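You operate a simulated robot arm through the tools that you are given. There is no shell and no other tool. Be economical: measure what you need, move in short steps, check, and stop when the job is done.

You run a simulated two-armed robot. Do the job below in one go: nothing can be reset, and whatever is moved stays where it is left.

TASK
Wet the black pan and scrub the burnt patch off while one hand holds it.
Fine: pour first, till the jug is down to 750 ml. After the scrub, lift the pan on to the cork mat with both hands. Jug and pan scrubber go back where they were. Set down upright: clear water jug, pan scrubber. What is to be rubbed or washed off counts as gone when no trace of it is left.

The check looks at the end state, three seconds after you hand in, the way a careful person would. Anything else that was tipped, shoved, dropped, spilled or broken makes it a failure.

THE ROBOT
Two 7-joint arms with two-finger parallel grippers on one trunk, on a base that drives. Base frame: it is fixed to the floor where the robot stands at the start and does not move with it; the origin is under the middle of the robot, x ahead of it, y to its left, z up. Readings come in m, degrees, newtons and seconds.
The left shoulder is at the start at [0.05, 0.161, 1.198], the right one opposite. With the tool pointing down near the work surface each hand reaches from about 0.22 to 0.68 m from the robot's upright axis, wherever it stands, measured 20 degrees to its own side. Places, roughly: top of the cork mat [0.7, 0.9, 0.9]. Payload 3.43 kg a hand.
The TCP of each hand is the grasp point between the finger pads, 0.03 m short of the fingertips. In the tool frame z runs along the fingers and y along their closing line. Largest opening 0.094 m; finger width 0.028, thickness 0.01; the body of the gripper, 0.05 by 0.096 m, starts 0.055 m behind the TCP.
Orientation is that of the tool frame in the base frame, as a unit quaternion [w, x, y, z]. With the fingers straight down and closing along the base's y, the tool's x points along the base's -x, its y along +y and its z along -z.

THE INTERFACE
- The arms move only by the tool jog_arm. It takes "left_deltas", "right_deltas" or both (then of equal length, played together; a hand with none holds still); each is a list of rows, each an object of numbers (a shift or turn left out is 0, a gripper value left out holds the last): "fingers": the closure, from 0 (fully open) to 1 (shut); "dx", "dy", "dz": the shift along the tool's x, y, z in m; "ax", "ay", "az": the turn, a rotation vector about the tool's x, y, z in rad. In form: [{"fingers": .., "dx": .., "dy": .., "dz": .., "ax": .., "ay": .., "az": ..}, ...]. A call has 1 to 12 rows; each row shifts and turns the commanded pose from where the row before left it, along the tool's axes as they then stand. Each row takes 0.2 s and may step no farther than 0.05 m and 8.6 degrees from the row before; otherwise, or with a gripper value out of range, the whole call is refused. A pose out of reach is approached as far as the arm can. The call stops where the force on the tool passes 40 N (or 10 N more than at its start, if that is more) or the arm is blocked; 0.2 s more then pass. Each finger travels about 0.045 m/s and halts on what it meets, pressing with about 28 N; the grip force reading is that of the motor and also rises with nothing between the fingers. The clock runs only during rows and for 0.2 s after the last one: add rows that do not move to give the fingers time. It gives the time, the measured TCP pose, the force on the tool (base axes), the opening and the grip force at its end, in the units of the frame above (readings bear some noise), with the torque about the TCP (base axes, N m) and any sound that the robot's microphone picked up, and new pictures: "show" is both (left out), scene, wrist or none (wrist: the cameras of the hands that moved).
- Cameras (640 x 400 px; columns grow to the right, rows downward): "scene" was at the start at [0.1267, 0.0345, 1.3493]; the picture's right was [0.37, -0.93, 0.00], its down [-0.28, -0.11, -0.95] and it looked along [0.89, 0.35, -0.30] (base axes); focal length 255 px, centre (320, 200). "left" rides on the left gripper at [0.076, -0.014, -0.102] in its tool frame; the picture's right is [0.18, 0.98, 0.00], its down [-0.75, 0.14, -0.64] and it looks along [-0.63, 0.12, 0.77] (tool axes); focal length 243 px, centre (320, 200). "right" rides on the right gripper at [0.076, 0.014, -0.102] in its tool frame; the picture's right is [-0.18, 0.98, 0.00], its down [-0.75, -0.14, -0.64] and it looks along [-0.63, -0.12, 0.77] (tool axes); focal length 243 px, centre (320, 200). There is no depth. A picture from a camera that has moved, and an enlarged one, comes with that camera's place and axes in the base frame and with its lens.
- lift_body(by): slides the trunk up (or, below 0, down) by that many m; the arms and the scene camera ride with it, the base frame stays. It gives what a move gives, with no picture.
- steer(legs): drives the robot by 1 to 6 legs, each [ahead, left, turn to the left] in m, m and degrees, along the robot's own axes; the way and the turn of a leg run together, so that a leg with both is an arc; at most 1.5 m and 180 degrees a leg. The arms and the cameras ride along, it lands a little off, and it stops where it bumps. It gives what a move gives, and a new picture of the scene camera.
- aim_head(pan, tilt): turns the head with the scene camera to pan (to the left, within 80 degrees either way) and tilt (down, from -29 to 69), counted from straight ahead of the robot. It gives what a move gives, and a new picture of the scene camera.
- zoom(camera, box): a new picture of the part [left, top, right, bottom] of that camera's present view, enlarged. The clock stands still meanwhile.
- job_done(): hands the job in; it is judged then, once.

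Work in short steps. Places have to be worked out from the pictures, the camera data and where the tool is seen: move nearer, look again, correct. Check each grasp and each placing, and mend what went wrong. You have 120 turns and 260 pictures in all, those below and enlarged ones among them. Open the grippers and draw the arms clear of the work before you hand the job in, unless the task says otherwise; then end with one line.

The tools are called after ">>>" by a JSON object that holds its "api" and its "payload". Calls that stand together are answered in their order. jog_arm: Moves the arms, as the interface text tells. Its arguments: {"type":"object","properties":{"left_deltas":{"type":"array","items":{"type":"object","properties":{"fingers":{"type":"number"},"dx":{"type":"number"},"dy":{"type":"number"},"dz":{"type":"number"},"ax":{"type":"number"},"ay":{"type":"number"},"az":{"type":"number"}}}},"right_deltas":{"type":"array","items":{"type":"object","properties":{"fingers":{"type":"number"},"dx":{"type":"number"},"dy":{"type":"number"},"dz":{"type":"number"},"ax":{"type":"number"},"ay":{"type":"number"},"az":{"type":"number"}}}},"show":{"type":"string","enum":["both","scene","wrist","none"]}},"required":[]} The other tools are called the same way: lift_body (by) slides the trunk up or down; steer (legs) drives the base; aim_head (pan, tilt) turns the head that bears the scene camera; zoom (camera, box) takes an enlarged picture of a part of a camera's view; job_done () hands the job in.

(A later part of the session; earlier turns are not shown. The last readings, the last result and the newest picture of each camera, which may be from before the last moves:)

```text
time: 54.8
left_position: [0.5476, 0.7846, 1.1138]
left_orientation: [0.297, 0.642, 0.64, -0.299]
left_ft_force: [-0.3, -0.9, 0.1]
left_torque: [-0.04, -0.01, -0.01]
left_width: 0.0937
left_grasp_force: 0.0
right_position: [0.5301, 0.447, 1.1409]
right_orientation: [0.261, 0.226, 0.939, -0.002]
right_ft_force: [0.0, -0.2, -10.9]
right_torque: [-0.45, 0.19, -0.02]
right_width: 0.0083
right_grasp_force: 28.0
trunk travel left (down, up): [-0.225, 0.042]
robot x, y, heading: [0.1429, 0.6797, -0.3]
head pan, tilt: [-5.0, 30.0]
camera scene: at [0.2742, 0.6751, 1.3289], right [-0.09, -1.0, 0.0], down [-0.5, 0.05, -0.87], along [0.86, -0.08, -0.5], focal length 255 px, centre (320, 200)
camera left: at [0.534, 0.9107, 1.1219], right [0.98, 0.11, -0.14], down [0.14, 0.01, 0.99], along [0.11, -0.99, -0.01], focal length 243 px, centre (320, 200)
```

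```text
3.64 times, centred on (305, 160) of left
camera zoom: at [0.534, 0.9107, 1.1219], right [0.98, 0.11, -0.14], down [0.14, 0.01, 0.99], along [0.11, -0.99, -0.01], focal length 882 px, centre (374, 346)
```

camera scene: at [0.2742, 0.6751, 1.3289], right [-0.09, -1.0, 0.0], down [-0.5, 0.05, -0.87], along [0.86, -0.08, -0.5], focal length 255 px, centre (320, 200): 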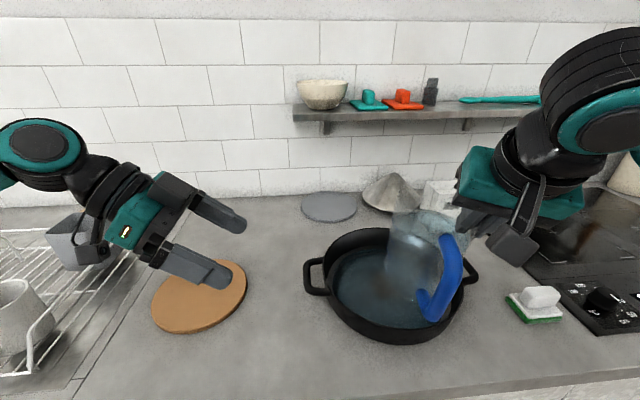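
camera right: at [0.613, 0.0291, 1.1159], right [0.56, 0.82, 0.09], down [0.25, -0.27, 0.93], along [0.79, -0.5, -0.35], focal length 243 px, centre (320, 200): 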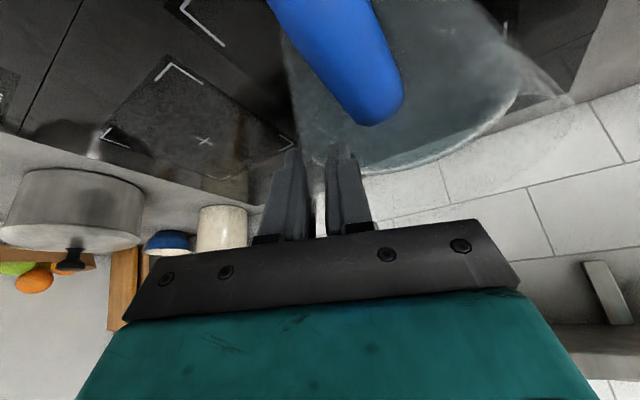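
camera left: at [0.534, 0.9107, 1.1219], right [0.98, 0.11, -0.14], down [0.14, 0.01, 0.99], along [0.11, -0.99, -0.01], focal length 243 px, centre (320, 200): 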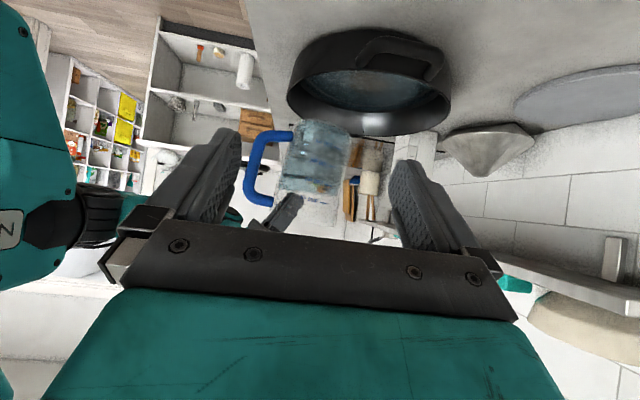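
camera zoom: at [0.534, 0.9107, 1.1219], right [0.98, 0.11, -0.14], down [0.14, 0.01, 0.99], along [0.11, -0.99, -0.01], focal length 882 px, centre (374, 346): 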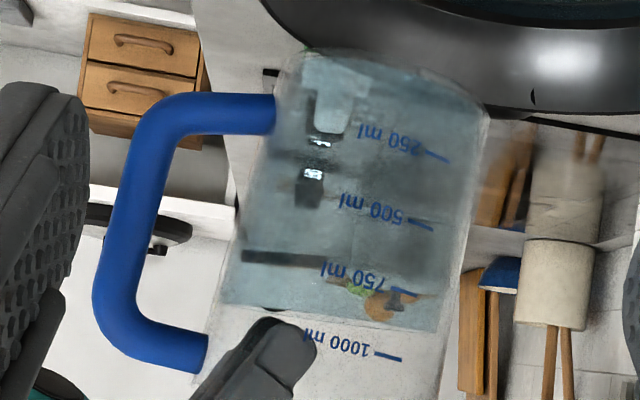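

Side-on, the marks read clearly: water is at about 875 ml, matching the tilt model (48° gives about 870). For 750 ml I need about 54.5°, so I go to 52° first.

>>> {"api": "jog_arm", "payload": {"right_deltas": [{"ax": 0.0589, "ay": 0.1257, "az": -0.0174}, {"ax": 0.0589, "ay": 0.1257, "az": -0.0174}, {"ax": 0.0589, "ay": 0.1257, "az": -0.0174}, {"ax": 0.0589, "ay": 0.1257, "az": -0.0174}, {"ax": 0.0589, "ay": 0.1257, "az": -0.0174}, {"ax": 0.0589, "ay": 0.1257, "az": -0.0174}, {"ax": 0.0295, "ay": 0.0629, "az": -0.0087}, {}, {}, {}, {}, {}], "show": "none"}}

>>> {"api": "zoom", "payload": {"camera": "left", "box": [210, 75, 400, 245]}}

>>> {"api": "jog_arm", "payload": {"right_deltas": [{"ax": -0.0295, "ay": -0.0629, "az": 0.0087}, {"ax": -0.0589, "ay": -0.1257, "az": 0.0174}, {"ax": -0.0589, "ay": -0.1257, "az": 0.0174}, {"ax": -0.0589, "ay": -0.1257, "az": 0.0174}, {"ax": -0.0589, "ay": -0.1257, "az": 0.0174}, {"ax": -0.0589, "ay": -0.1257, "az": 0.0174}, {"ax": -0.0589, "ay": -0.1257, "az": 0.0174}, {}, {}], "show": "none"}}

>>> {"api": "zoom", "payload": {"camera": "left", "box": [240, 105, 370, 215]}}

```text
time: 57.4
left_position: [0.5471, 0.7839, 1.1147]
left_orientation: [0.297, 0.642, 0.641, -0.299]
left_ft_force: [0.0, -0.1, 0.2]
left_torque: [-0.02, 0.02, 0.01]
left_width: 0.0943
left_grasp_force: 0.1
right_position: [0.529, 0.4467, 1.1405]
right_orientation: [-0.176, 0.2, 0.959, -0.1]
right_ft_force: [0.3, -0.1, -10.0]
right_torque: [-0.47, -0.42, 0.01]
right_width: 0.0081
right_grasp_force: 27.9
trunk travel left (down, up): [-0.225, 0.042]
robot x, y, heading: [0.1406, 0.6838, -0.1]
head pan, tilt: [-5.0, 30.0]
```

```text
2.35 times, centred on (305, 160) of left
camera zoom: at [0.5339, 0.911, 1.122], right [0.98, 0.12, -0.14], down [0.14, 0.01, 0.99], along [0.11, -0.99, -0.01], focal length 571 px, centre (355, 294)
```

zoom: 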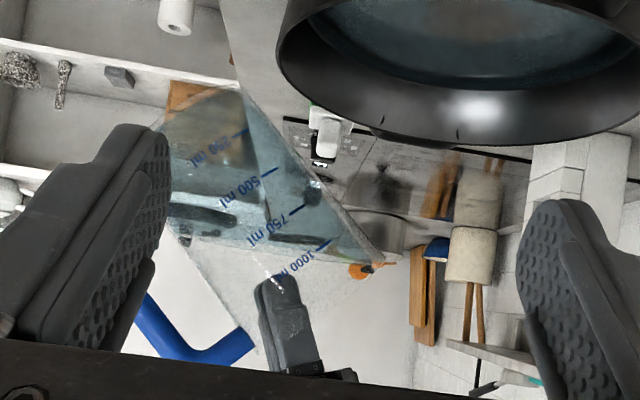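

```text
time: 59.4
left_position: [0.5471, 0.7843, 1.1141]
left_orientation: [0.297, 0.641, 0.641, -0.299]
left_ft_force: [0.6, 0.3, -0.1]
left_torque: [-0.02, 0.0, 0.03]
left_width: 0.0941
left_grasp_force: 0.0
right_position: [0.5295, 0.4471, 1.1393]
right_orientation: [0.262, 0.225, 0.938, -0.002]
right_ft_force: [0.7, 0.1, -8.8]
right_torque: [-0.45, 0.22, 0.02]
right_width: 0.0087
right_grasp_force: 27.9
trunk travel left (down, up): [-0.225, 0.042]
robot x, y, heading: [0.142, 0.6847, -0.5]
head pan, tilt: [-5.0, 30.0]
```

```text
3.64 times, centred on (305, 160) of left
camera zoom: at [0.534, 0.911, 1.122], right [0.98, 0.12, -0.14], down [0.14, 0.01, 0.99], along [0.11, -0.99, -0.01], focal length 882 px, centre (374, 346)
```

zoom: 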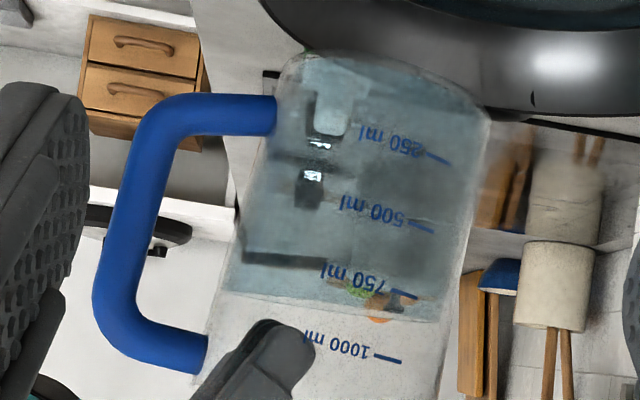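

The level fell slightly. I zoom closer for a precise reading.

>>> {"api": "zoom", "payload": {"camera": "left", "box": [280, 170, 340, 212]}}

```text
9.52 times, centred on (310, 191) of left
camera zoom: at [0.534, 0.911, 1.122], right [0.98, 0.12, -0.14], down [0.14, 0.01, 0.99], along [0.11, -0.99, -0.01], focal length 2311 px, centre (415, 286)
```

zoom: 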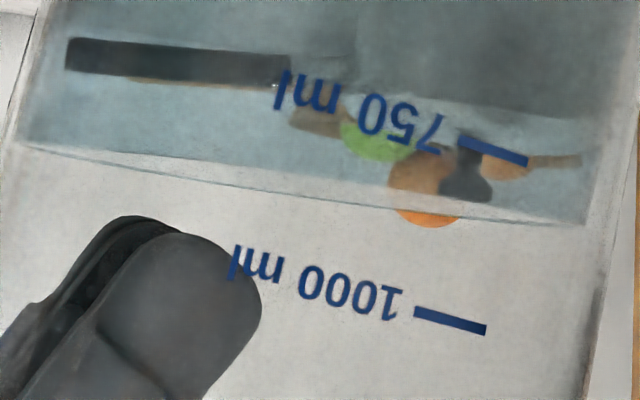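

The reading is clear at about 830 ml. I tilt to 54.5° with a longer wait, then return upright and read again.

>>> {"api": "jog_arm", "payload": {"right_deltas": [{"ax": 0.0589, "ay": 0.1257, "az": -0.0174}, {"ax": 0.0589, "ay": 0.1257, "az": -0.0174}, {"ax": 0.0589, "ay": 0.1257, "az": -0.0174}, {"ax": 0.0589, "ay": 0.1257, "az": -0.0174}, {"ax": 0.0589, "ay": 0.1257, "az": -0.0174}, {"ax": 0.0589, "ay": 0.1257, "az": -0.0174}, {"ax": 0.0467, "ay": 0.0997, "az": -0.0138}, {}, {}, {}, {}, {}], "show": "none"}}

>>> {"api": "jog_arm", "payload": {"right_deltas": [{}, {}, {}, {}, {}, {}, {}], "show": "none"}}

>>> {"api": "zoom", "payload": {"camera": "left", "box": [250, 105, 340, 195]}}

>>> {"api": "jog_arm", "payload": {"right_deltas": [{"ax": -0.0467, "ay": -0.0997, "az": 0.0138}, {"ax": -0.0589, "ay": -0.1257, "az": 0.0174}, {"ax": -0.0589, "ay": -0.1257, "az": 0.0174}, {"ax": -0.0589, "ay": -0.1257, "az": 0.0174}, {"ax": -0.0589, "ay": -0.1257, "az": 0.0174}, {"ax": -0.0589, "ay": -0.1257, "az": 0.0174}, {"ax": -0.0589, "ay": -0.1257, "az": 0.0174}, {}, {}], "show": "none"}}

>>> {"api": "zoom", "payload": {"camera": "left", "box": [280, 170, 340, 212]}}

```text
time: 62.0
left_position: [0.5476, 0.7851, 1.1136]
left_orientation: [0.297, 0.642, 0.64, -0.3]
left_ft_force: [0.4, 0.1, 0.0]
left_torque: [-0.02, 0.03, 0.0]
left_width: 0.0939
left_grasp_force: 0.1
right_position: [0.5302, 0.4476, 1.139]
right_orientation: [-0.196, 0.199, 0.955, -0.104]
right_ft_force: [-0.5, 0.3, -10.6]
right_torque: [-0.45, -0.44, -0.01]
right_width: 0.008
right_grasp_force: 27.4
trunk travel left (down, up): [-0.225, 0.042]
robot x, y, heading: [0.1409, 0.681, -0.2]
head pan, tilt: [-5.0, 30.0]
```

```text
time: 63.6
left_position: [0.5474, 0.7833, 1.1149]
left_orientation: [0.296, 0.642, 0.641, -0.299]
left_ft_force: [0.5, -0.1, -0.3]
left_torque: [-0.02, -0.01, -0.01]
left_width: 0.0941
left_grasp_force: 0.0
right_position: [0.5292, 0.4473, 1.1407]
right_orientation: [-0.197, 0.199, 0.954, -0.104]
right_ft_force: [-0.2, -0.9, -9.8]
right_torque: [-0.47, -0.41, 0.01]
right_width: 0.0079
right_grasp_force: 28.2
trunk travel left (down, up): [-0.225, 0.042]
robot x, y, heading: [0.1434, 0.6847, -0.3]
head pan, tilt: [-5.0, 30.0]
```

```text
4.44 times, centred on (295, 150) of left
camera zoom: at [0.5339, 0.911, 1.122], right [0.98, 0.12, -0.14], down [0.14, 0.01, 0.99], along [0.11, -0.99, -0.01], focal length 1078 px, centre (431, 422)
```

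zoom: 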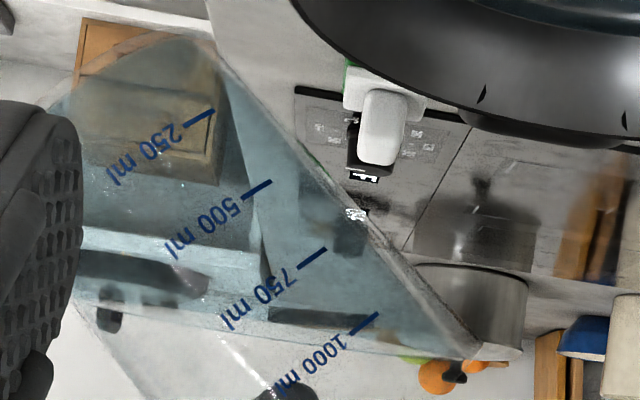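

```text
time: 65.6
left_position: [0.5472, 0.7835, 1.1139]
left_orientation: [0.297, 0.642, 0.64, -0.3]
left_ft_force: [0.3, -0.5, 0.5]
left_torque: [0.01, 0.0, -0.01]
left_width: 0.0939
left_grasp_force: 0.1
right_position: [0.529, 0.4483, 1.1398]
right_orientation: [0.261, 0.227, 0.938, -0.002]
right_ft_force: [0.3, -0.6, -9.8]
right_torque: [-0.42, 0.18, 0.04]
right_width: 0.0083
right_grasp_force: 28.0
trunk travel left (down, up): [-0.225, 0.042]
robot x, y, heading: [0.1422, 0.6869, -0.4]
head pan, tilt: [-5.0, 30.0]
```

```text
9.52 times, centred on (310, 191) of left
camera zoom: at [0.5339, 0.911, 1.122], right [0.98, 0.12, -0.14], down [0.14, 0.01, 0.99], along [0.11, -0.99, -0.01], focal length 2311 px, centre (415, 286)
```

zoom: 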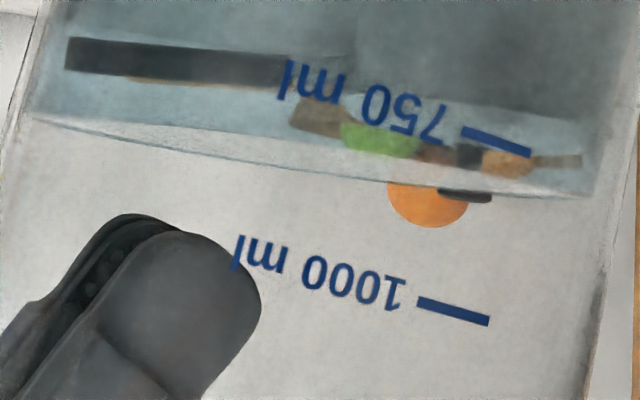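

Now about 795 ml. Two more degrees should bring it to about 750, so I tilt to 56.5°, wait, and return.

>>> {"api": "jog_arm", "payload": {"right_deltas": [{"ax": 0.0593, "ay": 0.1265, "az": -0.0175}, {"ax": 0.0593, "ay": 0.1265, "az": -0.0175}, {"ax": 0.0593, "ay": 0.1265, "az": -0.0175}, {"ax": 0.0593, "ay": 0.1265, "az": -0.0175}, {"ax": 0.0593, "ay": 0.1265, "az": -0.0175}, {"ax": 0.0593, "ay": 0.1265, "az": -0.0175}, {"ax": 0.0593, "ay": 0.1265, "az": -0.0175}, {}, {}, {}, {}, {}], "show": "none"}}

>>> {"api": "jog_arm", "payload": {"right_deltas": [{}, {}, {}, {}, {}, {"ax": -0.0593, "ay": -0.1265, "az": 0.0175}, {"ax": -0.0593, "ay": -0.1265, "az": 0.0175}, {"ax": -0.0593, "ay": -0.1265, "az": 0.0175}, {"ax": -0.0593, "ay": -0.1265, "az": 0.0175}, {"ax": -0.0593, "ay": -0.1265, "az": 0.0175}, {"ax": -0.0593, "ay": -0.1265, "az": 0.0175}, {"ax": -0.0593, "ay": -0.1265, "az": 0.0175}], "show": "none"}}

>>> {"api": "jog_arm", "payload": {"right_deltas": [{}, {}], "show": "none"}}

>>> {"api": "zoom", "payload": {"camera": "left", "box": [280, 170, 340, 212]}}

```text
time: 68.2
left_position: [0.5473, 0.7839, 1.1137]
left_orientation: [0.297, 0.641, 0.641, -0.299]
left_ft_force: [0.6, 0.4, 0.7]
left_torque: [-0.01, 0.0, -0.03]
left_width: 0.0937
left_grasp_force: 0.1
right_position: [0.5303, 0.447, 1.1404]
right_orientation: [-0.213, 0.196, 0.951, -0.108]
right_ft_force: [-0.4, -0.4, -8.5]
right_torque: [-0.4, -0.41, 0.0]
right_width: 0.0082
right_grasp_force: 27.9
trunk travel left (down, up): [-0.225, 0.042]
robot x, y, heading: [0.1433, 0.6831, -0.3]
head pan, tilt: [-5.0, 30.0]
```

```text
time: 70.8
left_position: [0.5471, 0.7839, 1.1128]
left_orientation: [0.298, 0.641, 0.641, -0.299]
left_ft_force: [0.2, -0.1, 0.0]
left_torque: [0.0, 0.04, -0.01]
left_width: 0.094
left_grasp_force: 0.1
right_position: [0.5284, 0.4477, 1.1404]
right_orientation: [0.263, 0.226, 0.938, -0.002]
right_ft_force: [-0.1, 1.3, -10.1]
right_torque: [-0.43, 0.23, 0.03]
right_width: 0.0083
right_grasp_force: 28.0
trunk travel left (down, up): [-0.225, 0.042]
robot x, y, heading: [0.144, 0.6862, -0.4]
head pan, tilt: [-5.0, 30.0]
```

```text
time: 71.4
left_position: [0.5481, 0.7839, 1.1142]
left_orientation: [0.297, 0.642, 0.64, -0.3]
left_ft_force: [-0.7, -0.3, -1.2]
left_torque: [0.02, 0.01, -0.03]
left_width: 0.094
left_grasp_force: 0.1
right_position: [0.5289, 0.4476, 1.1402]
right_orientation: [0.262, 0.225, 0.938, -0.002]
right_ft_force: [-0.8, 0.3, -9.9]
right_torque: [-0.37, 0.21, -0.02]
right_width: 0.0083
right_grasp_force: 27.7
trunk travel left (down, up): [-0.225, 0.042]
robot x, y, heading: [0.1423, 0.6826, -0.6]
head pan, tilt: [-5.0, 30.0]
```

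```text
9.52 times, centred on (310, 191) of left
camera zoom: at [0.534, 0.911, 1.122], right [0.98, 0.12, -0.14], down [0.14, 0.01, 0.99], along [0.11, -0.99, -0.01], focal length 2311 px, centre (415, 286)
```

zoom: 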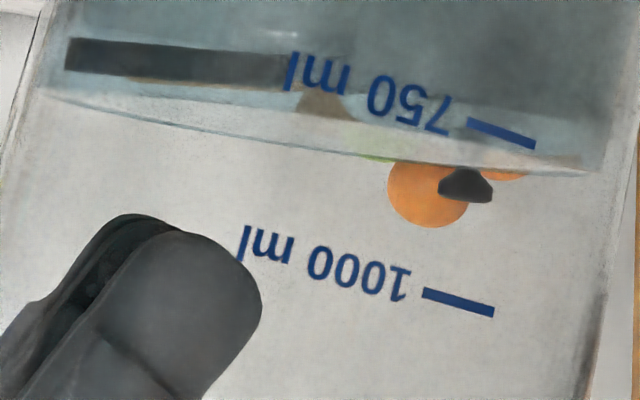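

It is close to 750 now, so I zoom to the limit on the 750 tick.

>>> {"api": "zoom", "payload": {"camera": "left", "box": [306, 176, 340, 194]}}

```text
16.00 times, centred on (323, 185) of left
camera zoom: at [0.534, 0.911, 1.122], right [0.98, 0.12, -0.14], down [0.14, 0.01, 0.99], along [0.11, -0.99, -0.01], focal length 3882 px, centre (272, 440)
```

zoom: 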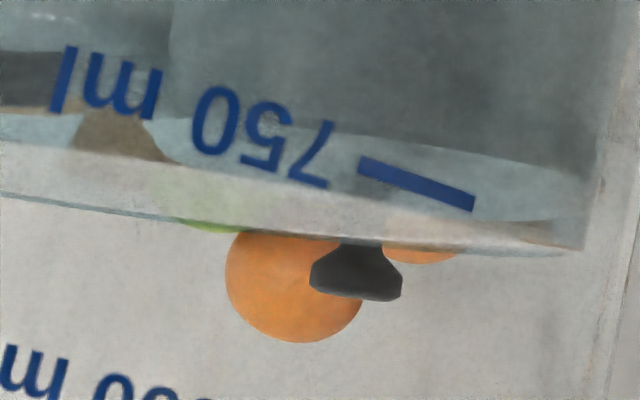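

The marks ring is not parallel to the water, so the jug has slipped back about 7° in pitch, which biases the reading. I pitch it forward 7° to get it truly upright, then read again.

>>> {"api": "jog_arm", "payload": {"right_deltas": [{"ax": 0.0505, "ay": 0.1078, "az": -0.0149}, {}, {}], "show": "none"}}

>>> {"api": "zoom", "payload": {"camera": "left", "box": [240, 105, 370, 215]}}

>>> {"api": "zoom", "payload": {"camera": "left", "box": [280, 165, 340, 207]}}

```text
time: 72.2
left_position: [0.5473, 0.7836, 1.1141]
left_orientation: [0.298, 0.641, 0.641, -0.299]
left_ft_force: [0.4, -0.2, -0.2]
left_torque: [0.01, -0.03, 0.03]
left_width: 0.0938
left_grasp_force: 0.1
right_position: [0.5298, 0.4474, 1.1391]
right_orientation: [0.204, 0.225, 0.953, -0.016]
right_ft_force: [0.8, 0.0, -9.5]
right_torque: [-0.44, 0.11, 0.0]
right_width: 0.0083
right_grasp_force: 27.8
trunk travel left (down, up): [-0.225, 0.042]
robot x, y, heading: [0.1434, 0.6832, -0.4]
head pan, tilt: [-5.0, 30.0]
```

```text
3.64 times, centred on (305, 160) of left
camera zoom: at [0.534, 0.9111, 1.1219], right [0.98, 0.12, -0.14], down [0.14, 0.01, 0.99], along [0.11, -0.99, -0.01], focal length 882 px, centre (374, 346)
```

zoom: 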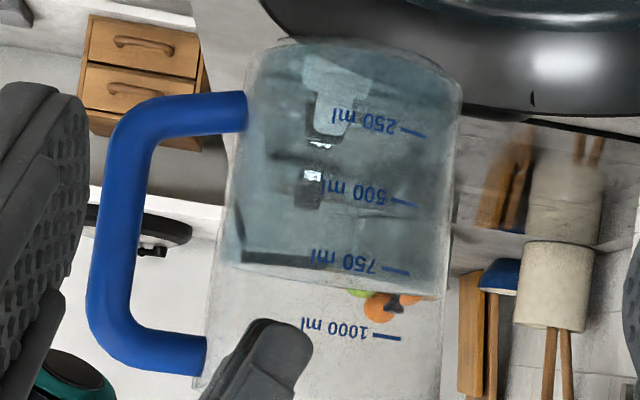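

```text
9.52 times, centred on (310, 186) of left
camera zoom: at [0.534, 0.9111, 1.1219], right [0.98, 0.12, -0.14], down [0.14, 0.01, 0.99], along [0.11, -0.99, -0.01], focal length 2311 px, centre (415, 333)
```

zoom: 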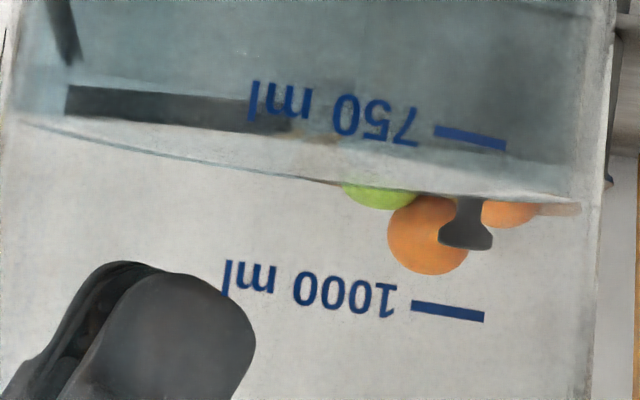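

Now the ring and the waterline are parallel. One more tight zoom on the gap.

>>> {"api": "zoom", "payload": {"camera": "left", "box": [300, 170, 336, 192]}}

```text
16.00 times, centred on (318, 181) of left
camera zoom: at [0.534, 0.9111, 1.1219], right [0.98, 0.12, -0.14], down [0.14, 0.01, 0.99], along [0.11, -0.99, -0.01], focal length 3882 px, centre (352, 504)
```

zoom: 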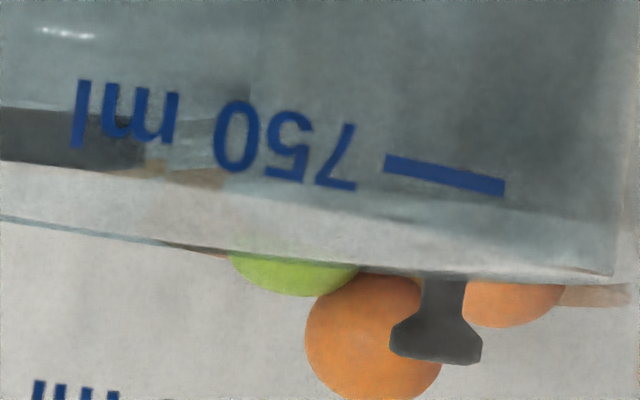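

Both places on the ring agree on about 795 ml. The trend is roughly 15 ml per degree, so I tilt to 59.3°, wait, and return upright.

>>> {"api": "jog_arm", "payload": {"right_deltas": [{"ax": 0.0589, "ay": 0.1257, "az": -0.0174}, {"ax": 0.0589, "ay": 0.1257, "az": -0.0174}, {"ax": 0.0589, "ay": 0.1257, "az": -0.0174}, {"ax": 0.0589, "ay": 0.1257, "az": -0.0174}, {"ax": 0.0589, "ay": 0.1257, "az": -0.0174}, {"ax": 0.0589, "ay": 0.1257, "az": -0.0174}, {"ax": 0.0315, "ay": 0.0673, "az": -0.0093}, {}, {}, {}, {}, {}], "show": "none"}}

>>> {"api": "jog_arm", "payload": {"right_deltas": [{}, {}, {}, {}, {}, {"ax": -0.0315, "ay": -0.0673, "az": 0.0093}, {"ax": -0.0589, "ay": -0.1257, "az": 0.0174}, {"ax": -0.0589, "ay": -0.1257, "az": 0.0174}, {"ax": -0.0589, "ay": -0.1257, "az": 0.0174}, {"ax": -0.0589, "ay": -0.1257, "az": 0.0174}, {"ax": -0.0589, "ay": -0.1257, "az": 0.0174}, {"ax": -0.0589, "ay": -0.1257, "az": 0.0174}], "show": "none"}}

>>> {"api": "jog_arm", "payload": {"right_deltas": [{}, {}], "show": "none"}}

>>> {"api": "zoom", "payload": {"camera": "left", "box": [280, 165, 340, 207]}}

>>> {"api": "zoom", "payload": {"camera": "left", "box": [300, 170, 336, 192]}}

```text
time: 74.8
left_position: [0.5474, 0.7838, 1.1134]
left_orientation: [0.297, 0.641, 0.641, -0.299]
left_ft_force: [-1.0, -0.4, -1.4]
left_torque: [0.01, 0.01, 0.0]
left_width: 0.0938
left_grasp_force: 0.0
right_position: [0.5303, 0.4483, 1.1407]
right_orientation: [-0.236, 0.194, 0.945, -0.113]
right_ft_force: [-0.7, 0.9, -8.1]
right_torque: [-0.44, -0.45, 0.0]
right_width: 0.0079
right_grasp_force: 28.0
trunk travel left (down, up): [-0.225, 0.042]
robot x, y, heading: [0.1461, 0.6878, -0.3]
head pan, tilt: [-5.0, 30.0]
```

```text
time: 77.4
left_position: [0.5468, 0.7836, 1.113]
left_orientation: [0.297, 0.642, 0.64, -0.3]
left_ft_force: [0.6, 0.1, 0.3]
left_torque: [0.03, 0.0, 0.03]
left_width: 0.0941
left_grasp_force: 0.1
right_position: [0.5289, 0.4485, 1.1407]
right_orientation: [0.205, 0.226, 0.952, -0.015]
right_ft_force: [-0.2, 0.3, -8.4]
right_torque: [-0.4, 0.1, 0.01]
right_width: 0.008
right_grasp_force: 28.3
trunk travel left (down, up): [-0.225, 0.042]
robot x, y, heading: [0.1426, 0.6848, -0.2]
head pan, tilt: [-5.0, 30.0]
```

```text
time: 78.0
left_position: [0.548, 0.7836, 1.1135]
left_orientation: [0.297, 0.641, 0.641, -0.3]
left_ft_force: [-0.1, 0.2, -0.1]
left_torque: [0.01, 0.03, -0.02]
left_width: 0.0943
left_grasp_force: 0.1
right_position: [0.5289, 0.4469, 1.1402]
right_orientation: [0.204, 0.225, 0.953, -0.015]
right_ft_force: [-0.2, 0.3, -8.8]
right_torque: [-0.4, 0.1, -0.01]
right_width: 0.0082
right_grasp_force: 28.4
trunk travel left (down, up): [-0.225, 0.042]
robot x, y, heading: [0.1431, 0.6833, -0.5]
head pan, tilt: [-5.0, 30.0]
```

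```text
9.52 times, centred on (310, 186) of left
camera zoom: at [0.5339, 0.9111, 1.122], right [0.98, 0.12, -0.14], down [0.14, 0.01, 0.99], along [0.11, -0.99, -0.01], focal length 2311 px, centre (415, 333)
```

zoom: 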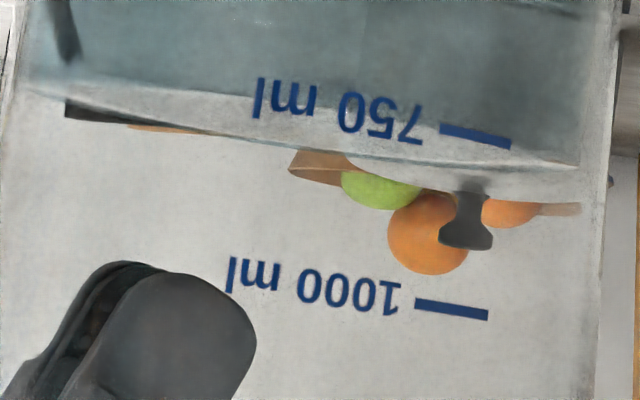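

```text
16.00 times, centred on (318, 181) of left
camera zoom: at [0.5339, 0.9111, 1.122], right [0.98, 0.12, -0.14], down [0.14, 0.01, 0.99], along [0.11, -0.99, -0.01], focal length 3882 px, centre (352, 504)
```

zoom: 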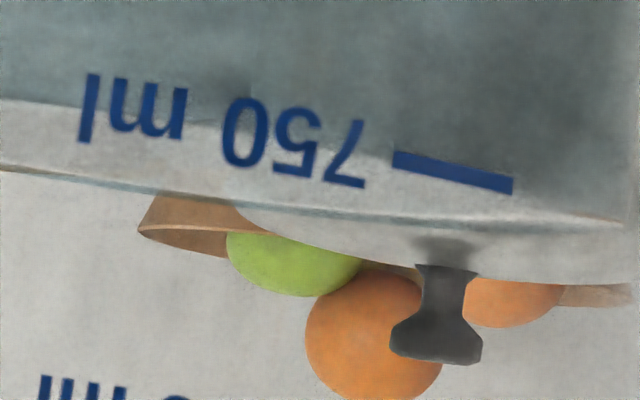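

The front waterline now runs right through the 750 ml ring at both label and tick, so the jug is at 750 ml. I raise it 3 cm and drive back right to the hob.

>>> {"api": "jog_arm", "payload": {"right_deltas": [{"dx": -0.006, "dy": 0.0009, "dz": -0.0138}, {"dx": -0.006, "dy": 0.0009, "dz": -0.0138}, {}], "show": "none"}}

>>> {"api": "steer", "payload": {"legs": [[-0.01, -0.485, 0.4]]}}

```text
time: 78.8
left_position: [0.547, 0.7843, 1.1136]
left_orientation: [0.297, 0.642, 0.641, -0.299]
left_ft_force: [-0.5, 0.4, -0.1]
left_torque: [0.02, 0.0, 0.06]
left_width: 0.0941
left_grasp_force: 0.1
right_position: [0.529, 0.4475, 1.1708]
right_orientation: [0.205, 0.226, 0.952, -0.016]
right_ft_force: [-0.4, -0.1, -8.7]
right_torque: [-0.4, 0.14, -0.01]
right_width: 0.0084
right_grasp_force: 28.0
trunk travel left (down, up): [-0.225, 0.042]
robot x, y, heading: [0.1414, 0.6812, -0.2]
head pan, tilt: [-5.0, 30.0]
```

```text
time: 83.5
left_position: [0.5365, 0.3048, 1.114]
left_orientation: [0.298, 0.639, 0.643, -0.299]
left_ft_force: [0.4, -0.3, 0.4]
left_torque: [0.02, -0.01, 0.03]
left_width: 0.0943
left_grasp_force: 0.1
right_position: [0.5203, -0.0318, 1.1697]
right_orientation: [0.205, 0.222, 0.953, -0.015]
right_ft_force: [-0.1, -1.1, -9.2]
right_torque: [-0.37, 0.12, -0.01]
right_width: 0.0082
right_grasp_force: 28.0
trunk travel left (down, up): [-0.225, 0.042]
robot x, y, heading: [0.1347, 0.2025, -0.0]
head pan, tilt: [-5.0, 30.0]
camera scene: at [0.2633, 0.1941, 1.3289], right [-0.09, -1.0, 0.0], down [-0.5, 0.04, -0.87], along [0.86, -0.07, -0.5], focal length 255 px, centre (320, 200)
```

scene: 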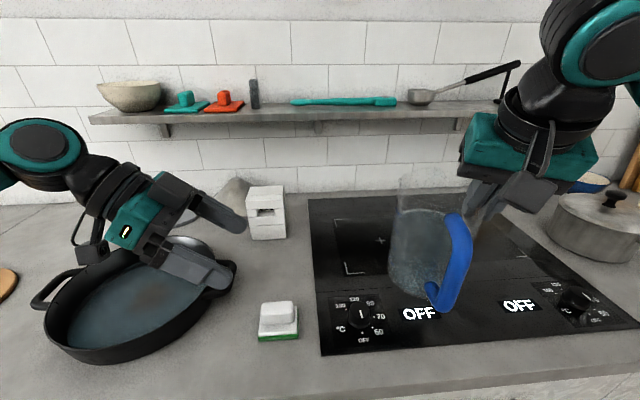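

The jug is intact, and the grasp offset says the original spot corresponds to TCP (0.711, -0.034). I move it forward 19 cm over the hob and look before lowering.

>>> {"api": "jog_arm", "payload": {"right_deltas": [{"dx": -0.0259, "dy": 0.0136, "dz": 0.0122}, {"dx": -0.0259, "dy": 0.0136, "dz": 0.0122}, {"dx": -0.0259, "dy": 0.0136, "dz": 0.0122}, {"dx": -0.0259, "dy": 0.0136, "dz": 0.0122}, {"dx": -0.0259, "dy": 0.0136, "dz": 0.0122}, {"dx": -0.0259, "dy": 0.0136, "dz": 0.0122}, {}, {}], "show": "scene"}}

>>> {"api": "zoom", "payload": {"camera": "scene", "box": [330, 120, 450, 280]}}

>>> {"api": "zoom", "payload": {"camera": "left", "box": [240, 40, 440, 220]}}

```text
time: 85.3
left_position: [0.5353, 0.3053, 1.1134]
left_orientation: [0.297, 0.64, 0.643, -0.298]
left_ft_force: [-1.1, -0.3, -0.3]
left_torque: [-0.03, -0.02, -0.01]
left_width: 0.0939
left_grasp_force: 0.0
right_position: [0.7108, -0.0325, 1.1686]
right_orientation: [0.204, 0.222, 0.953, -0.016]
right_ft_force: [0.3, 0.3, -8.6]
right_torque: [-0.38, 0.12, 0.0]
right_width: 0.0085
right_grasp_force: 27.6
trunk travel left (down, up): [-0.225, 0.042]
robot x, y, heading: [0.1332, 0.1989, 0.2]
head pan, tilt: [-5.0, 30.0]
camera scene: at [0.2637, 0.1944, 1.3288], right [-0.09, -1.0, 0.0], down [-0.5, 0.04, -0.87], along [0.86, -0.07, -0.5], focal length 255 px, centre (320, 200)
```

scene: 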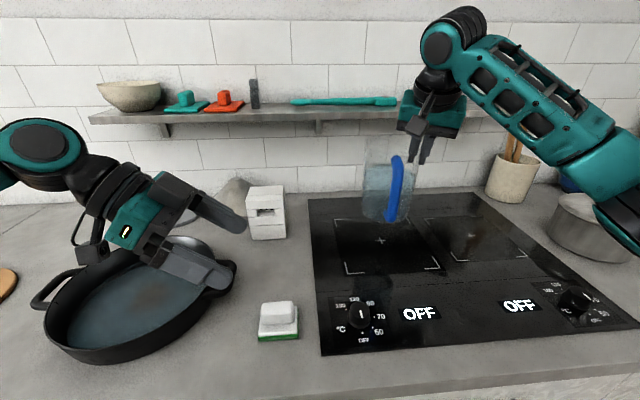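

```text
2.50 times, centred on (390, 200) of scene
camera zoom: at [0.2637, 0.1944, 1.3288], right [-0.09, -1.0, 0.0], down [-0.5, 0.04, -0.87], along [0.86, -0.07, -0.5], focal length 638 px, centre (145, 200)
```

zoom: 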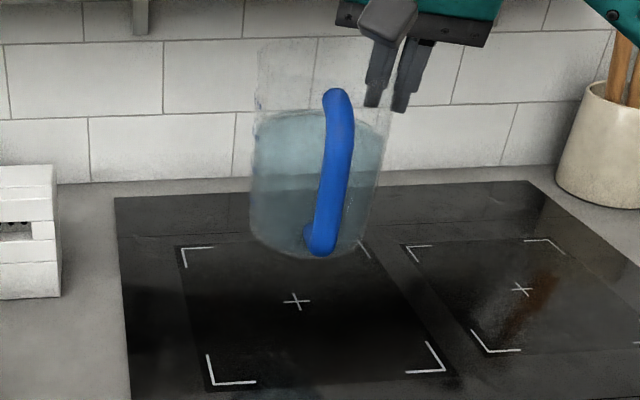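

```text
2.22 times, centred on (340, 130) of left
camera zoom: at [0.5219, 0.4318, 1.1218], right [0.98, 0.12, -0.14], down [0.14, 0.01, 0.99], along [0.12, -0.99, -0.01], focal length 539 px, centre (276, 356)
```

zoom: 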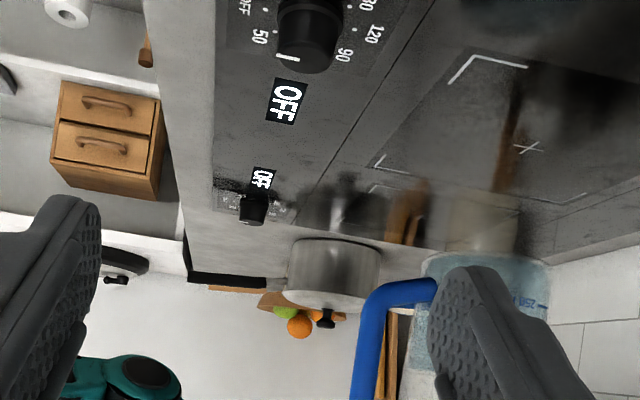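

The base centre projects to (0.732, 0.008), matching the original spot. I lower 11 cm and check the height.

>>> {"api": "jog_arm", "payload": {"right_deltas": [{"dx": 0.0087, "dy": -0.0013, "dz": 0.0202}, {"dx": 0.0087, "dy": -0.0013, "dz": 0.0202}, {"dx": 0.0087, "dy": -0.0013, "dz": 0.0202}, {"dx": 0.0087, "dy": -0.0013, "dz": 0.0202}, {"dx": 0.0087, "dy": -0.0013, "dz": 0.0202}, {}], "show": "none"}}

>>> {"api": "zoom", "payload": {"camera": "scene", "box": [330, 140, 450, 290]}}

```text
time: 86.7
left_position: [0.5356, 0.3049, 1.1138]
left_orientation: [0.298, 0.639, 0.643, -0.299]
left_ft_force: [0.3, -0.2, 0.3]
left_torque: [0.0, -0.02, 0.02]
left_width: 0.094
left_grasp_force: 0.0
right_position: [0.7107, -0.0315, 1.0584]
right_orientation: [0.204, 0.222, 0.953, -0.015]
right_ft_force: [0.0, 0.7, -9.5]
right_torque: [-0.38, 0.11, -0.04]
right_width: 0.0083
right_grasp_force: 27.8
trunk travel left (down, up): [-0.225, 0.042]
robot x, y, heading: [0.1321, 0.205, 0.0]
head pan, tilt: [-5.0, 30.0]
```

```text
2.67 times, centred on (390, 215) of scene
camera zoom: at [0.2636, 0.1943, 1.3288], right [-0.09, -1.0, 0.0], down [-0.5, 0.04, -0.87], along [0.86, -0.07, -0.5], focal length 681 px, centre (133, 160)
```

zoom: 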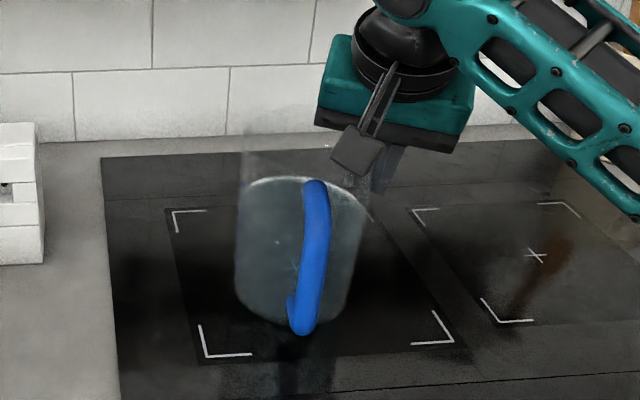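

The jug has yawed about 12° in the grip. I turn it back about the vertical around its own centre before setting down.

>>> {"api": "jog_arm", "payload": {"right_deltas": [{"dx": -0.0091, "dy": 0.0014, "dz": 0.004}, {"ax": -0.0436, "ay": 0.0066, "az": -0.1009}, {"ax": -0.0436, "ay": 0.0066, "az": -0.1009}, {}], "show": "none"}}

>>> {"api": "zoom", "payload": {"camera": "scene", "box": [330, 140, 450, 290]}}

```text
time: 87.7
left_position: [0.5352, 0.3043, 1.1137]
left_orientation: [0.297, 0.64, 0.643, -0.299]
left_ft_force: [-0.7, -0.2, -0.8]
left_torque: [-0.02, 0.0, 0.02]
left_width: 0.094
left_grasp_force: 0.0
right_position: [0.72, -0.0363, 1.0599]
right_orientation: [0.205, 0.115, 0.972, 0.008]
right_ft_force: [0.1, 0.5, -9.4]
right_torque: [-0.43, 0.03, -0.02]
right_width: 0.0085
right_grasp_force: 27.8
trunk travel left (down, up): [-0.225, 0.042]
robot x, y, heading: [0.1259, 0.2064, 0.4]
head pan, tilt: [-5.0, 30.0]
```

```text
2.67 times, centred on (390, 215) of scene
camera zoom: at [0.2636, 0.1943, 1.3288], right [-0.09, -1.0, 0.0], down [-0.5, 0.04, -0.87], along [0.86, -0.07, -0.5], focal length 681 px, centre (133, 160)
```

zoom: 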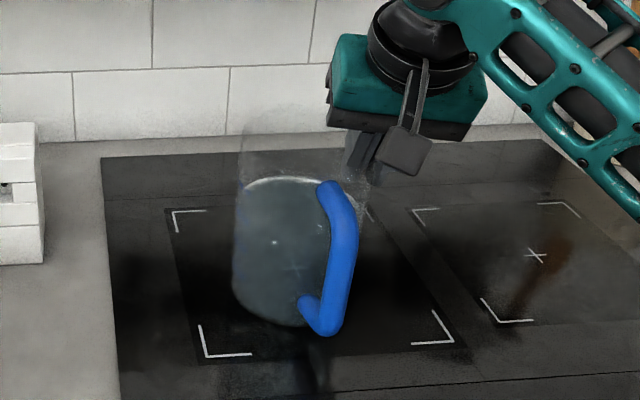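

The handle is back to its original bearing. I lower gently until the hob takes the weight.

>>> {"api": "jog_arm", "payload": {"right_deltas": [{"dx": 0.0024, "dy": -0.0004, "dz": 0.0055}, {"dx": 0.0016, "dy": -0.0002, "dz": 0.0037}, {"dx": 0.0008, "dy": -0.0001, "dz": 0.0018}, {"dx": 0.0008, "dy": -0.0001, "dz": 0.0018}, {}], "show": "none"}}

>>> {"api": "zoom", "payload": {"camera": "scene", "box": [330, 140, 450, 290]}}

```text
time: 88.7
left_position: [0.5355, 0.3048, 1.1151]
left_orientation: [0.299, 0.64, 0.642, -0.299]
left_ft_force: [-0.2, -0.9, -0.3]
left_torque: [-0.05, 0.01, -0.02]
left_width: 0.0938
left_grasp_force: 0.1
right_position: [0.7223, -0.0362, 1.0574]
right_orientation: [0.217, 0.117, 0.969, 0.009]
right_ft_force: [-2.7, -2.1, 9.0]
right_torque: [-0.32, 0.82, 0.08]
right_width: 0.0085
right_grasp_force: 28.2
trunk travel left (down, up): [-0.225, 0.042]
robot x, y, heading: [0.134, 0.2001, 0.1]
head pan, tilt: [-5.0, 30.0]
stopped in row 4 (right hand): the force on the tool passed its limit at 48 N (the readings are from after the stop); the commanded pose is now the measured one
```

```text
2.67 times, centred on (390, 215) of scene
camera zoom: at [0.2622, 0.1948, 1.3286], right [-0.09, -1.0, 0.0], down [-0.5, 0.04, -0.87], along [0.86, -0.07, -0.5], focal length 681 px, centre (133, 160)
```

zoom: 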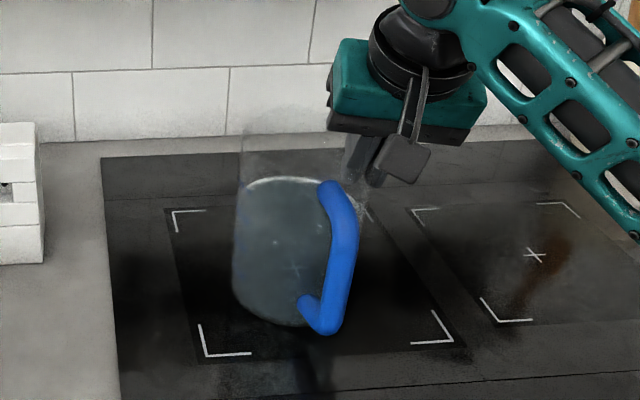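

Contact came early with a torque indicating the rear edge touched first, so the jug is pitched back a few degrees. I ease up 3 mm and pitch it forward about 4°, then check.

>>> {"api": "jog_arm", "payload": {"right_deltas": [{"dx": -0.0012, "dz": -0.0027}, {"ax": 0.0162, "ay": 0.068, "az": -0.0023}, {}, {}], "show": "none"}}

>>> {"api": "zoom", "payload": {"camera": "scene", "box": [350, 160, 430, 270]}}

>>> {"api": "zoom", "payload": {"camera": "right", "box": [200, 0, 640, 260]}}

```text
time: 89.7
left_position: [0.5348, 0.3049, 1.1142]
left_orientation: [0.299, 0.639, 0.643, -0.298]
left_ft_force: [0.1, 0.0, 0.6]
left_torque: [0.02, -0.02, -0.04]
left_width: 0.0939
left_grasp_force: 0.1
right_position: [0.7215, -0.0366, 1.0559]
right_orientation: [0.18, 0.118, 0.977, 0.006]
right_ft_force: [1.8, -1.9, -0.8]
right_torque: [-0.55, -0.58, -0.1]
right_width: 0.008
right_grasp_force: 28.1
trunk travel left (down, up): [-0.225, 0.042]
robot x, y, heading: [0.1317, 0.2037, 0.3]
head pan, tilt: [-5.0, 30.0]
```

```text
3.64 times, centred on (390, 215) of scene
camera zoom: at [0.2632, 0.1942, 1.3289], right [-0.09, -1.0, 0.0], down [-0.5, 0.04, -0.87], along [0.86, -0.07, -0.5], focal length 928 px, centre (66, 146)
```

zoom: 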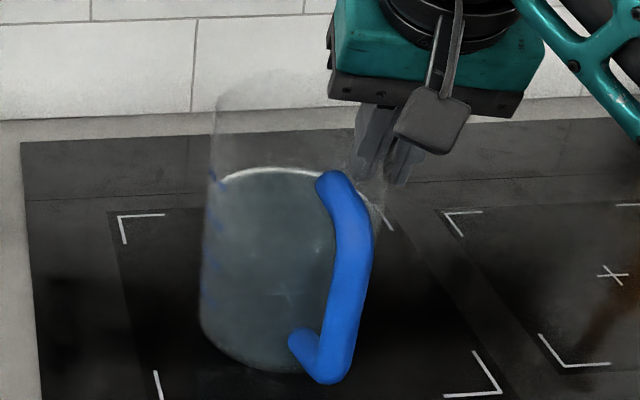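

```text
1.45 times, centred on (420, 130) of right
camera zoom: at [0.6215, -0.0009, 1.1256], right [0.39, 0.91, 0.12], down [0.43, -0.29, 0.86], along [0.82, -0.29, -0.5], focal length 353 px, centre (174, 302)
```

zoom: 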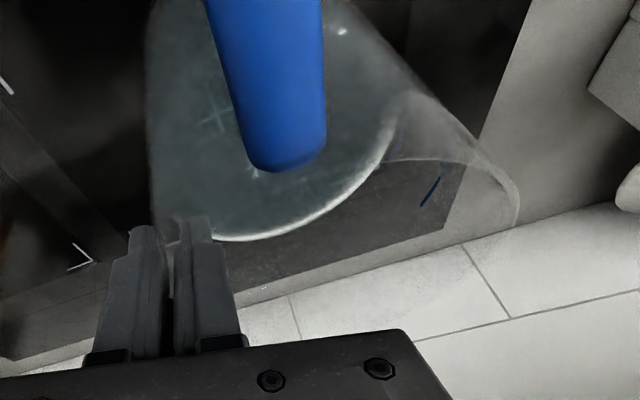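

The hob now carries the weight. I open the fingers and see the jug settle.

>>> {"api": "jog_arm", "payload": {"right_deltas": [{"fingers": 0.8}, {"fingers": 0.6}, {"fingers": 0.3}, {"fingers": 0.15}, {}, {}, {}], "show": "none"}}

>>> {"api": "zoom", "payload": {"camera": "scene", "box": [330, 140, 450, 290]}}

>>> {"api": "zoom", "payload": {"camera": "right", "box": [100, 0, 640, 320]}}

```text
time: 91.2
left_position: [0.5358, 0.3038, 1.1136]
left_orientation: [0.298, 0.64, 0.643, -0.298]
left_ft_force: [0.8, -0.5, 0.0]
left_torque: [-0.01, 0.02, 0.0]
left_width: 0.0937
left_grasp_force: 0.0
right_position: [0.7217, -0.0363, 1.0566]
right_orientation: [0.18, 0.118, 0.977, 0.004]
right_ft_force: [-1.2, 0.6, -0.2]
right_torque: [-0.02, -0.01, -0.03]
right_width: 0.0796
right_grasp_force: 0.1
trunk travel left (down, up): [-0.225, 0.042]
robot x, y, heading: [0.1382, 0.2026, 0.1]
head pan, tilt: [-5.0, 30.0]
```

```text
2.67 times, centred on (390, 215) of scene
camera zoom: at [0.2628, 0.1944, 1.329], right [-0.09, -1.0, 0.0], down [-0.5, 0.04, -0.87], along [0.86, -0.07, -0.5], focal length 681 px, centre (133, 160)
```

zoom: 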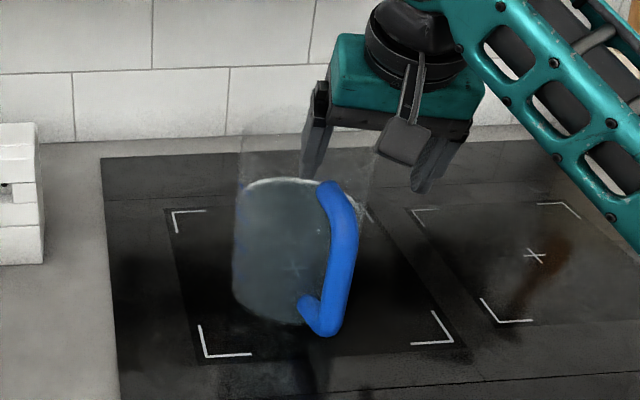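

```text
1.19 times, centred on (370, 160) of right
camera zoom: at [0.6212, -0.0008, 1.1263], right [0.39, 0.91, 0.12], down [0.42, -0.29, 0.86], along [0.82, -0.29, -0.5], focal length 288 px, centre (261, 247)
```

zoom: 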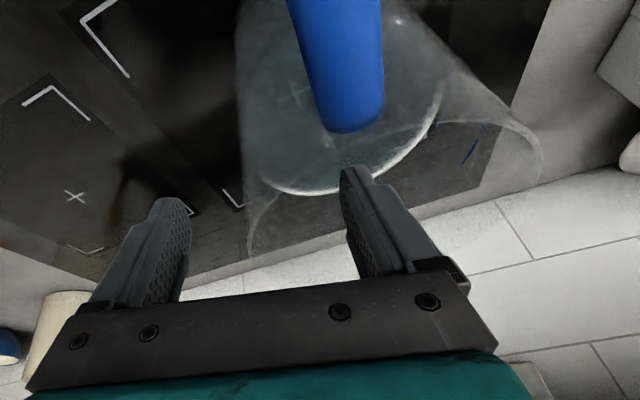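

The jug stands on its base. I raise the hand straight up out of the rim.

>>> {"api": "jog_arm", "payload": {"right_deltas": [{"dx": -0.0053, "dy": 0.0008, "dz": -0.014}, {"dx": -0.0105, "dy": 0.0015, "dz": -0.028}, {"dx": -0.0105, "dy": 0.0015, "dz": -0.028}, {"dx": -0.0105, "dy": 0.0015, "dz": -0.028}, {"dx": -0.0105, "dy": 0.0015, "dz": -0.028}, {}], "show": "scene"}}

>>> {"api": "zoom", "payload": {"camera": "scene", "box": [330, 160, 442, 260]}}

```text
time: 92.7
left_position: [0.5359, 0.3048, 1.1139]
left_orientation: [0.298, 0.64, 0.642, -0.298]
left_ft_force: [0.0, -0.4, 0.1]
left_torque: [0.0, 0.01, -0.03]
left_width: 0.094
left_grasp_force: 0.1
right_position: [0.7208, -0.0367, 1.1922]
right_orientation: [0.182, 0.118, 0.976, 0.005]
right_ft_force: [0.6, 0.0, -0.4]
right_torque: [-0.03, -0.01, -0.01]
right_width: 0.0801
right_grasp_force: 0.1
trunk travel left (down, up): [-0.225, 0.042]
robot x, y, heading: [0.1314, 0.2037, 0.2]
head pan, tilt: [-5.0, 30.0]
camera scene: at [0.2629, 0.1943, 1.3289], right [-0.09, -1.0, 0.0], down [-0.5, 0.04, -0.87], along [0.86, -0.07, -0.5], focal length 255 px, centre (320, 200)
```

scene: 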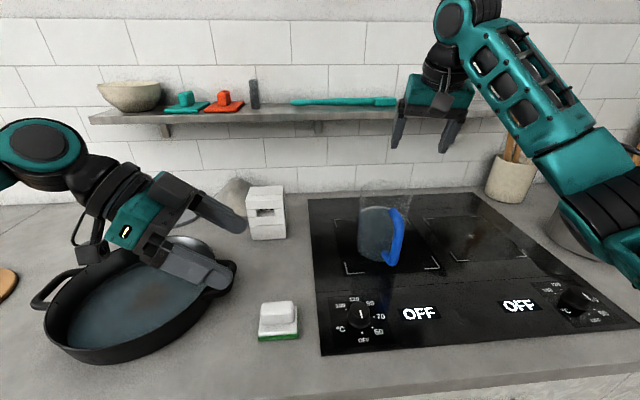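

```text
4.00 times, centred on (386, 210) of scene
camera zoom: at [0.2629, 0.1943, 1.3289], right [-0.09, -1.0, 0.0], down [-0.5, 0.04, -0.87], along [0.86, -0.07, -0.5], focal length 1021 px, centre (56, 160)
```

zoom: 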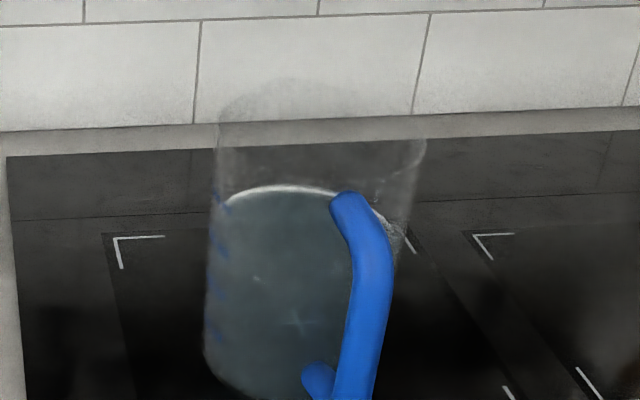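

The jug is back upright in its place. Next I restore both hands to tool-down.

>>> {"api": "jog_arm", "payload": {"left_deltas": [{"ay": 0.1454}, {"ay": 0.1454}, {"ay": 0.1454}, {"ay": 0.1454}, {"ay": 0.1454}, {"ay": 0.1454}, {"az": -0.1428}, {"az": -0.1428}, {"az": -0.1428}, {"az": -0.1428}, {"az": -0.1428}, {"az": -0.1428}], "right_deltas": [{"ay": 0.122}, {"ay": 0.122}, {"ay": 0.122}, {"az": -0.12}, {"az": -0.12}, {}, {}, {}, {}, {}, {}, {}], "show": "none"}}

>>> {"api": "jog_arm", "payload": {"left_deltas": [{"az": -0.1428}, {"az": -0.1428}, {"az": -0.1428}, {"az": -0.1428}, {"az": -0.1428}, {"dz": -0.04}, {"dz": -0.04}, {}], "right_deltas": [{}, {}, {}, {}, {}, {"fingers": 0}, {}, {}], "show": "none"}}

>>> {"api": "steer", "payload": {"legs": [[0, 0.25, 0]]}}

```text
time: 95.2
left_position: [0.5351, 0.3049, 1.1135]
left_orientation: [-0.002, 0.347, 0.938, -0.001]
left_ft_force: [0.3, 0.9, 0.3]
left_torque: [0.01, 0.0, 0.01]
left_width: 0.0939
left_grasp_force: 0.1
right_position: [0.7229, -0.0373, 1.1927]
right_orientation: [0.003, -0.004, 1.0, 0.025]
right_ft_force: [0.8, 0.4, -0.2]
right_torque: [0.0, 0.0, 0.02]
right_width: 0.08
right_grasp_force: 0.1
trunk travel left (down, up): [-0.225, 0.042]
robot x, y, heading: [0.1347, 0.2015, 0.3]
head pan, tilt: [-5.0, 30.0]
```

```text
time: 97.0
left_position: [0.5342, 0.3097, 1.1661]
left_orientation: [-0.001, -0.002, 1.0, -0.001]
left_ft_force: [-0.8, 0.2, -0.3]
left_torque: [0.0, -0.03, 0.02]
left_width: 0.0939
left_grasp_force: 0.1
left hand out of reach, approached as far as the arm can: row 6, 7
right_position: [0.7225, -0.0376, 1.1922]
right_orientation: [0.003, -0.005, 1.0, 0.026]
right_ft_force: [0.0, -0.5, 0.3]
right_torque: [0.03, -0.01, 0.0]
right_width: 0.0938
right_grasp_force: 0.2
trunk travel left (down, up): [-0.225, 0.042]
robot x, y, heading: [0.1325, 0.202, 0.1]
head pan, tilt: [-5.0, 30.0]
```

```text
time: 99.8
left_position: [0.5345, 0.5597, 1.1674]
left_orientation: [-0.001, -0.002, 1.0, 0.0]
left_ft_force: [0.3, -0.1, 0.7]
left_torque: [-0.02, 0.02, 0.03]
left_width: 0.0937
left_grasp_force: 0.1
right_position: [0.7207, 0.2128, 1.1923]
right_orientation: [0.003, -0.005, 1.0, 0.026]
right_ft_force: [-0.3, -0.1, 0.3]
right_torque: [-0.03, 0.01, 0.02]
right_width: 0.094
right_grasp_force: 0.2
trunk travel left (down, up): [-0.225, 0.042]
robot x, y, heading: [0.1288, 0.4508, -0.2]
head pan, tilt: [-5.0, 30.0]
camera scene: at [0.2624, 0.4442, 1.329], right [-0.09, -1.0, 0.0], down [-0.5, 0.04, -0.87], along [0.86, -0.07, -0.5], focal length 255 px, centre (320, 200)
```

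scene: 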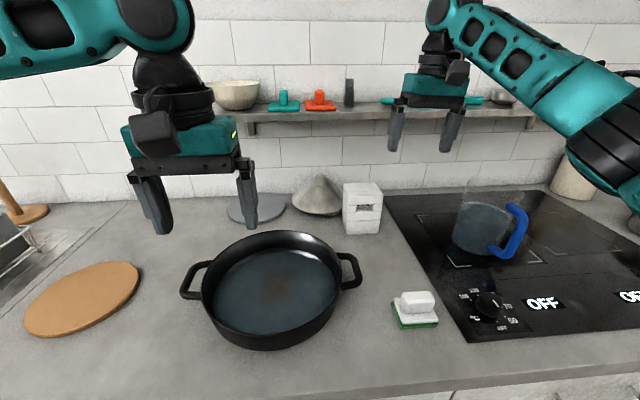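

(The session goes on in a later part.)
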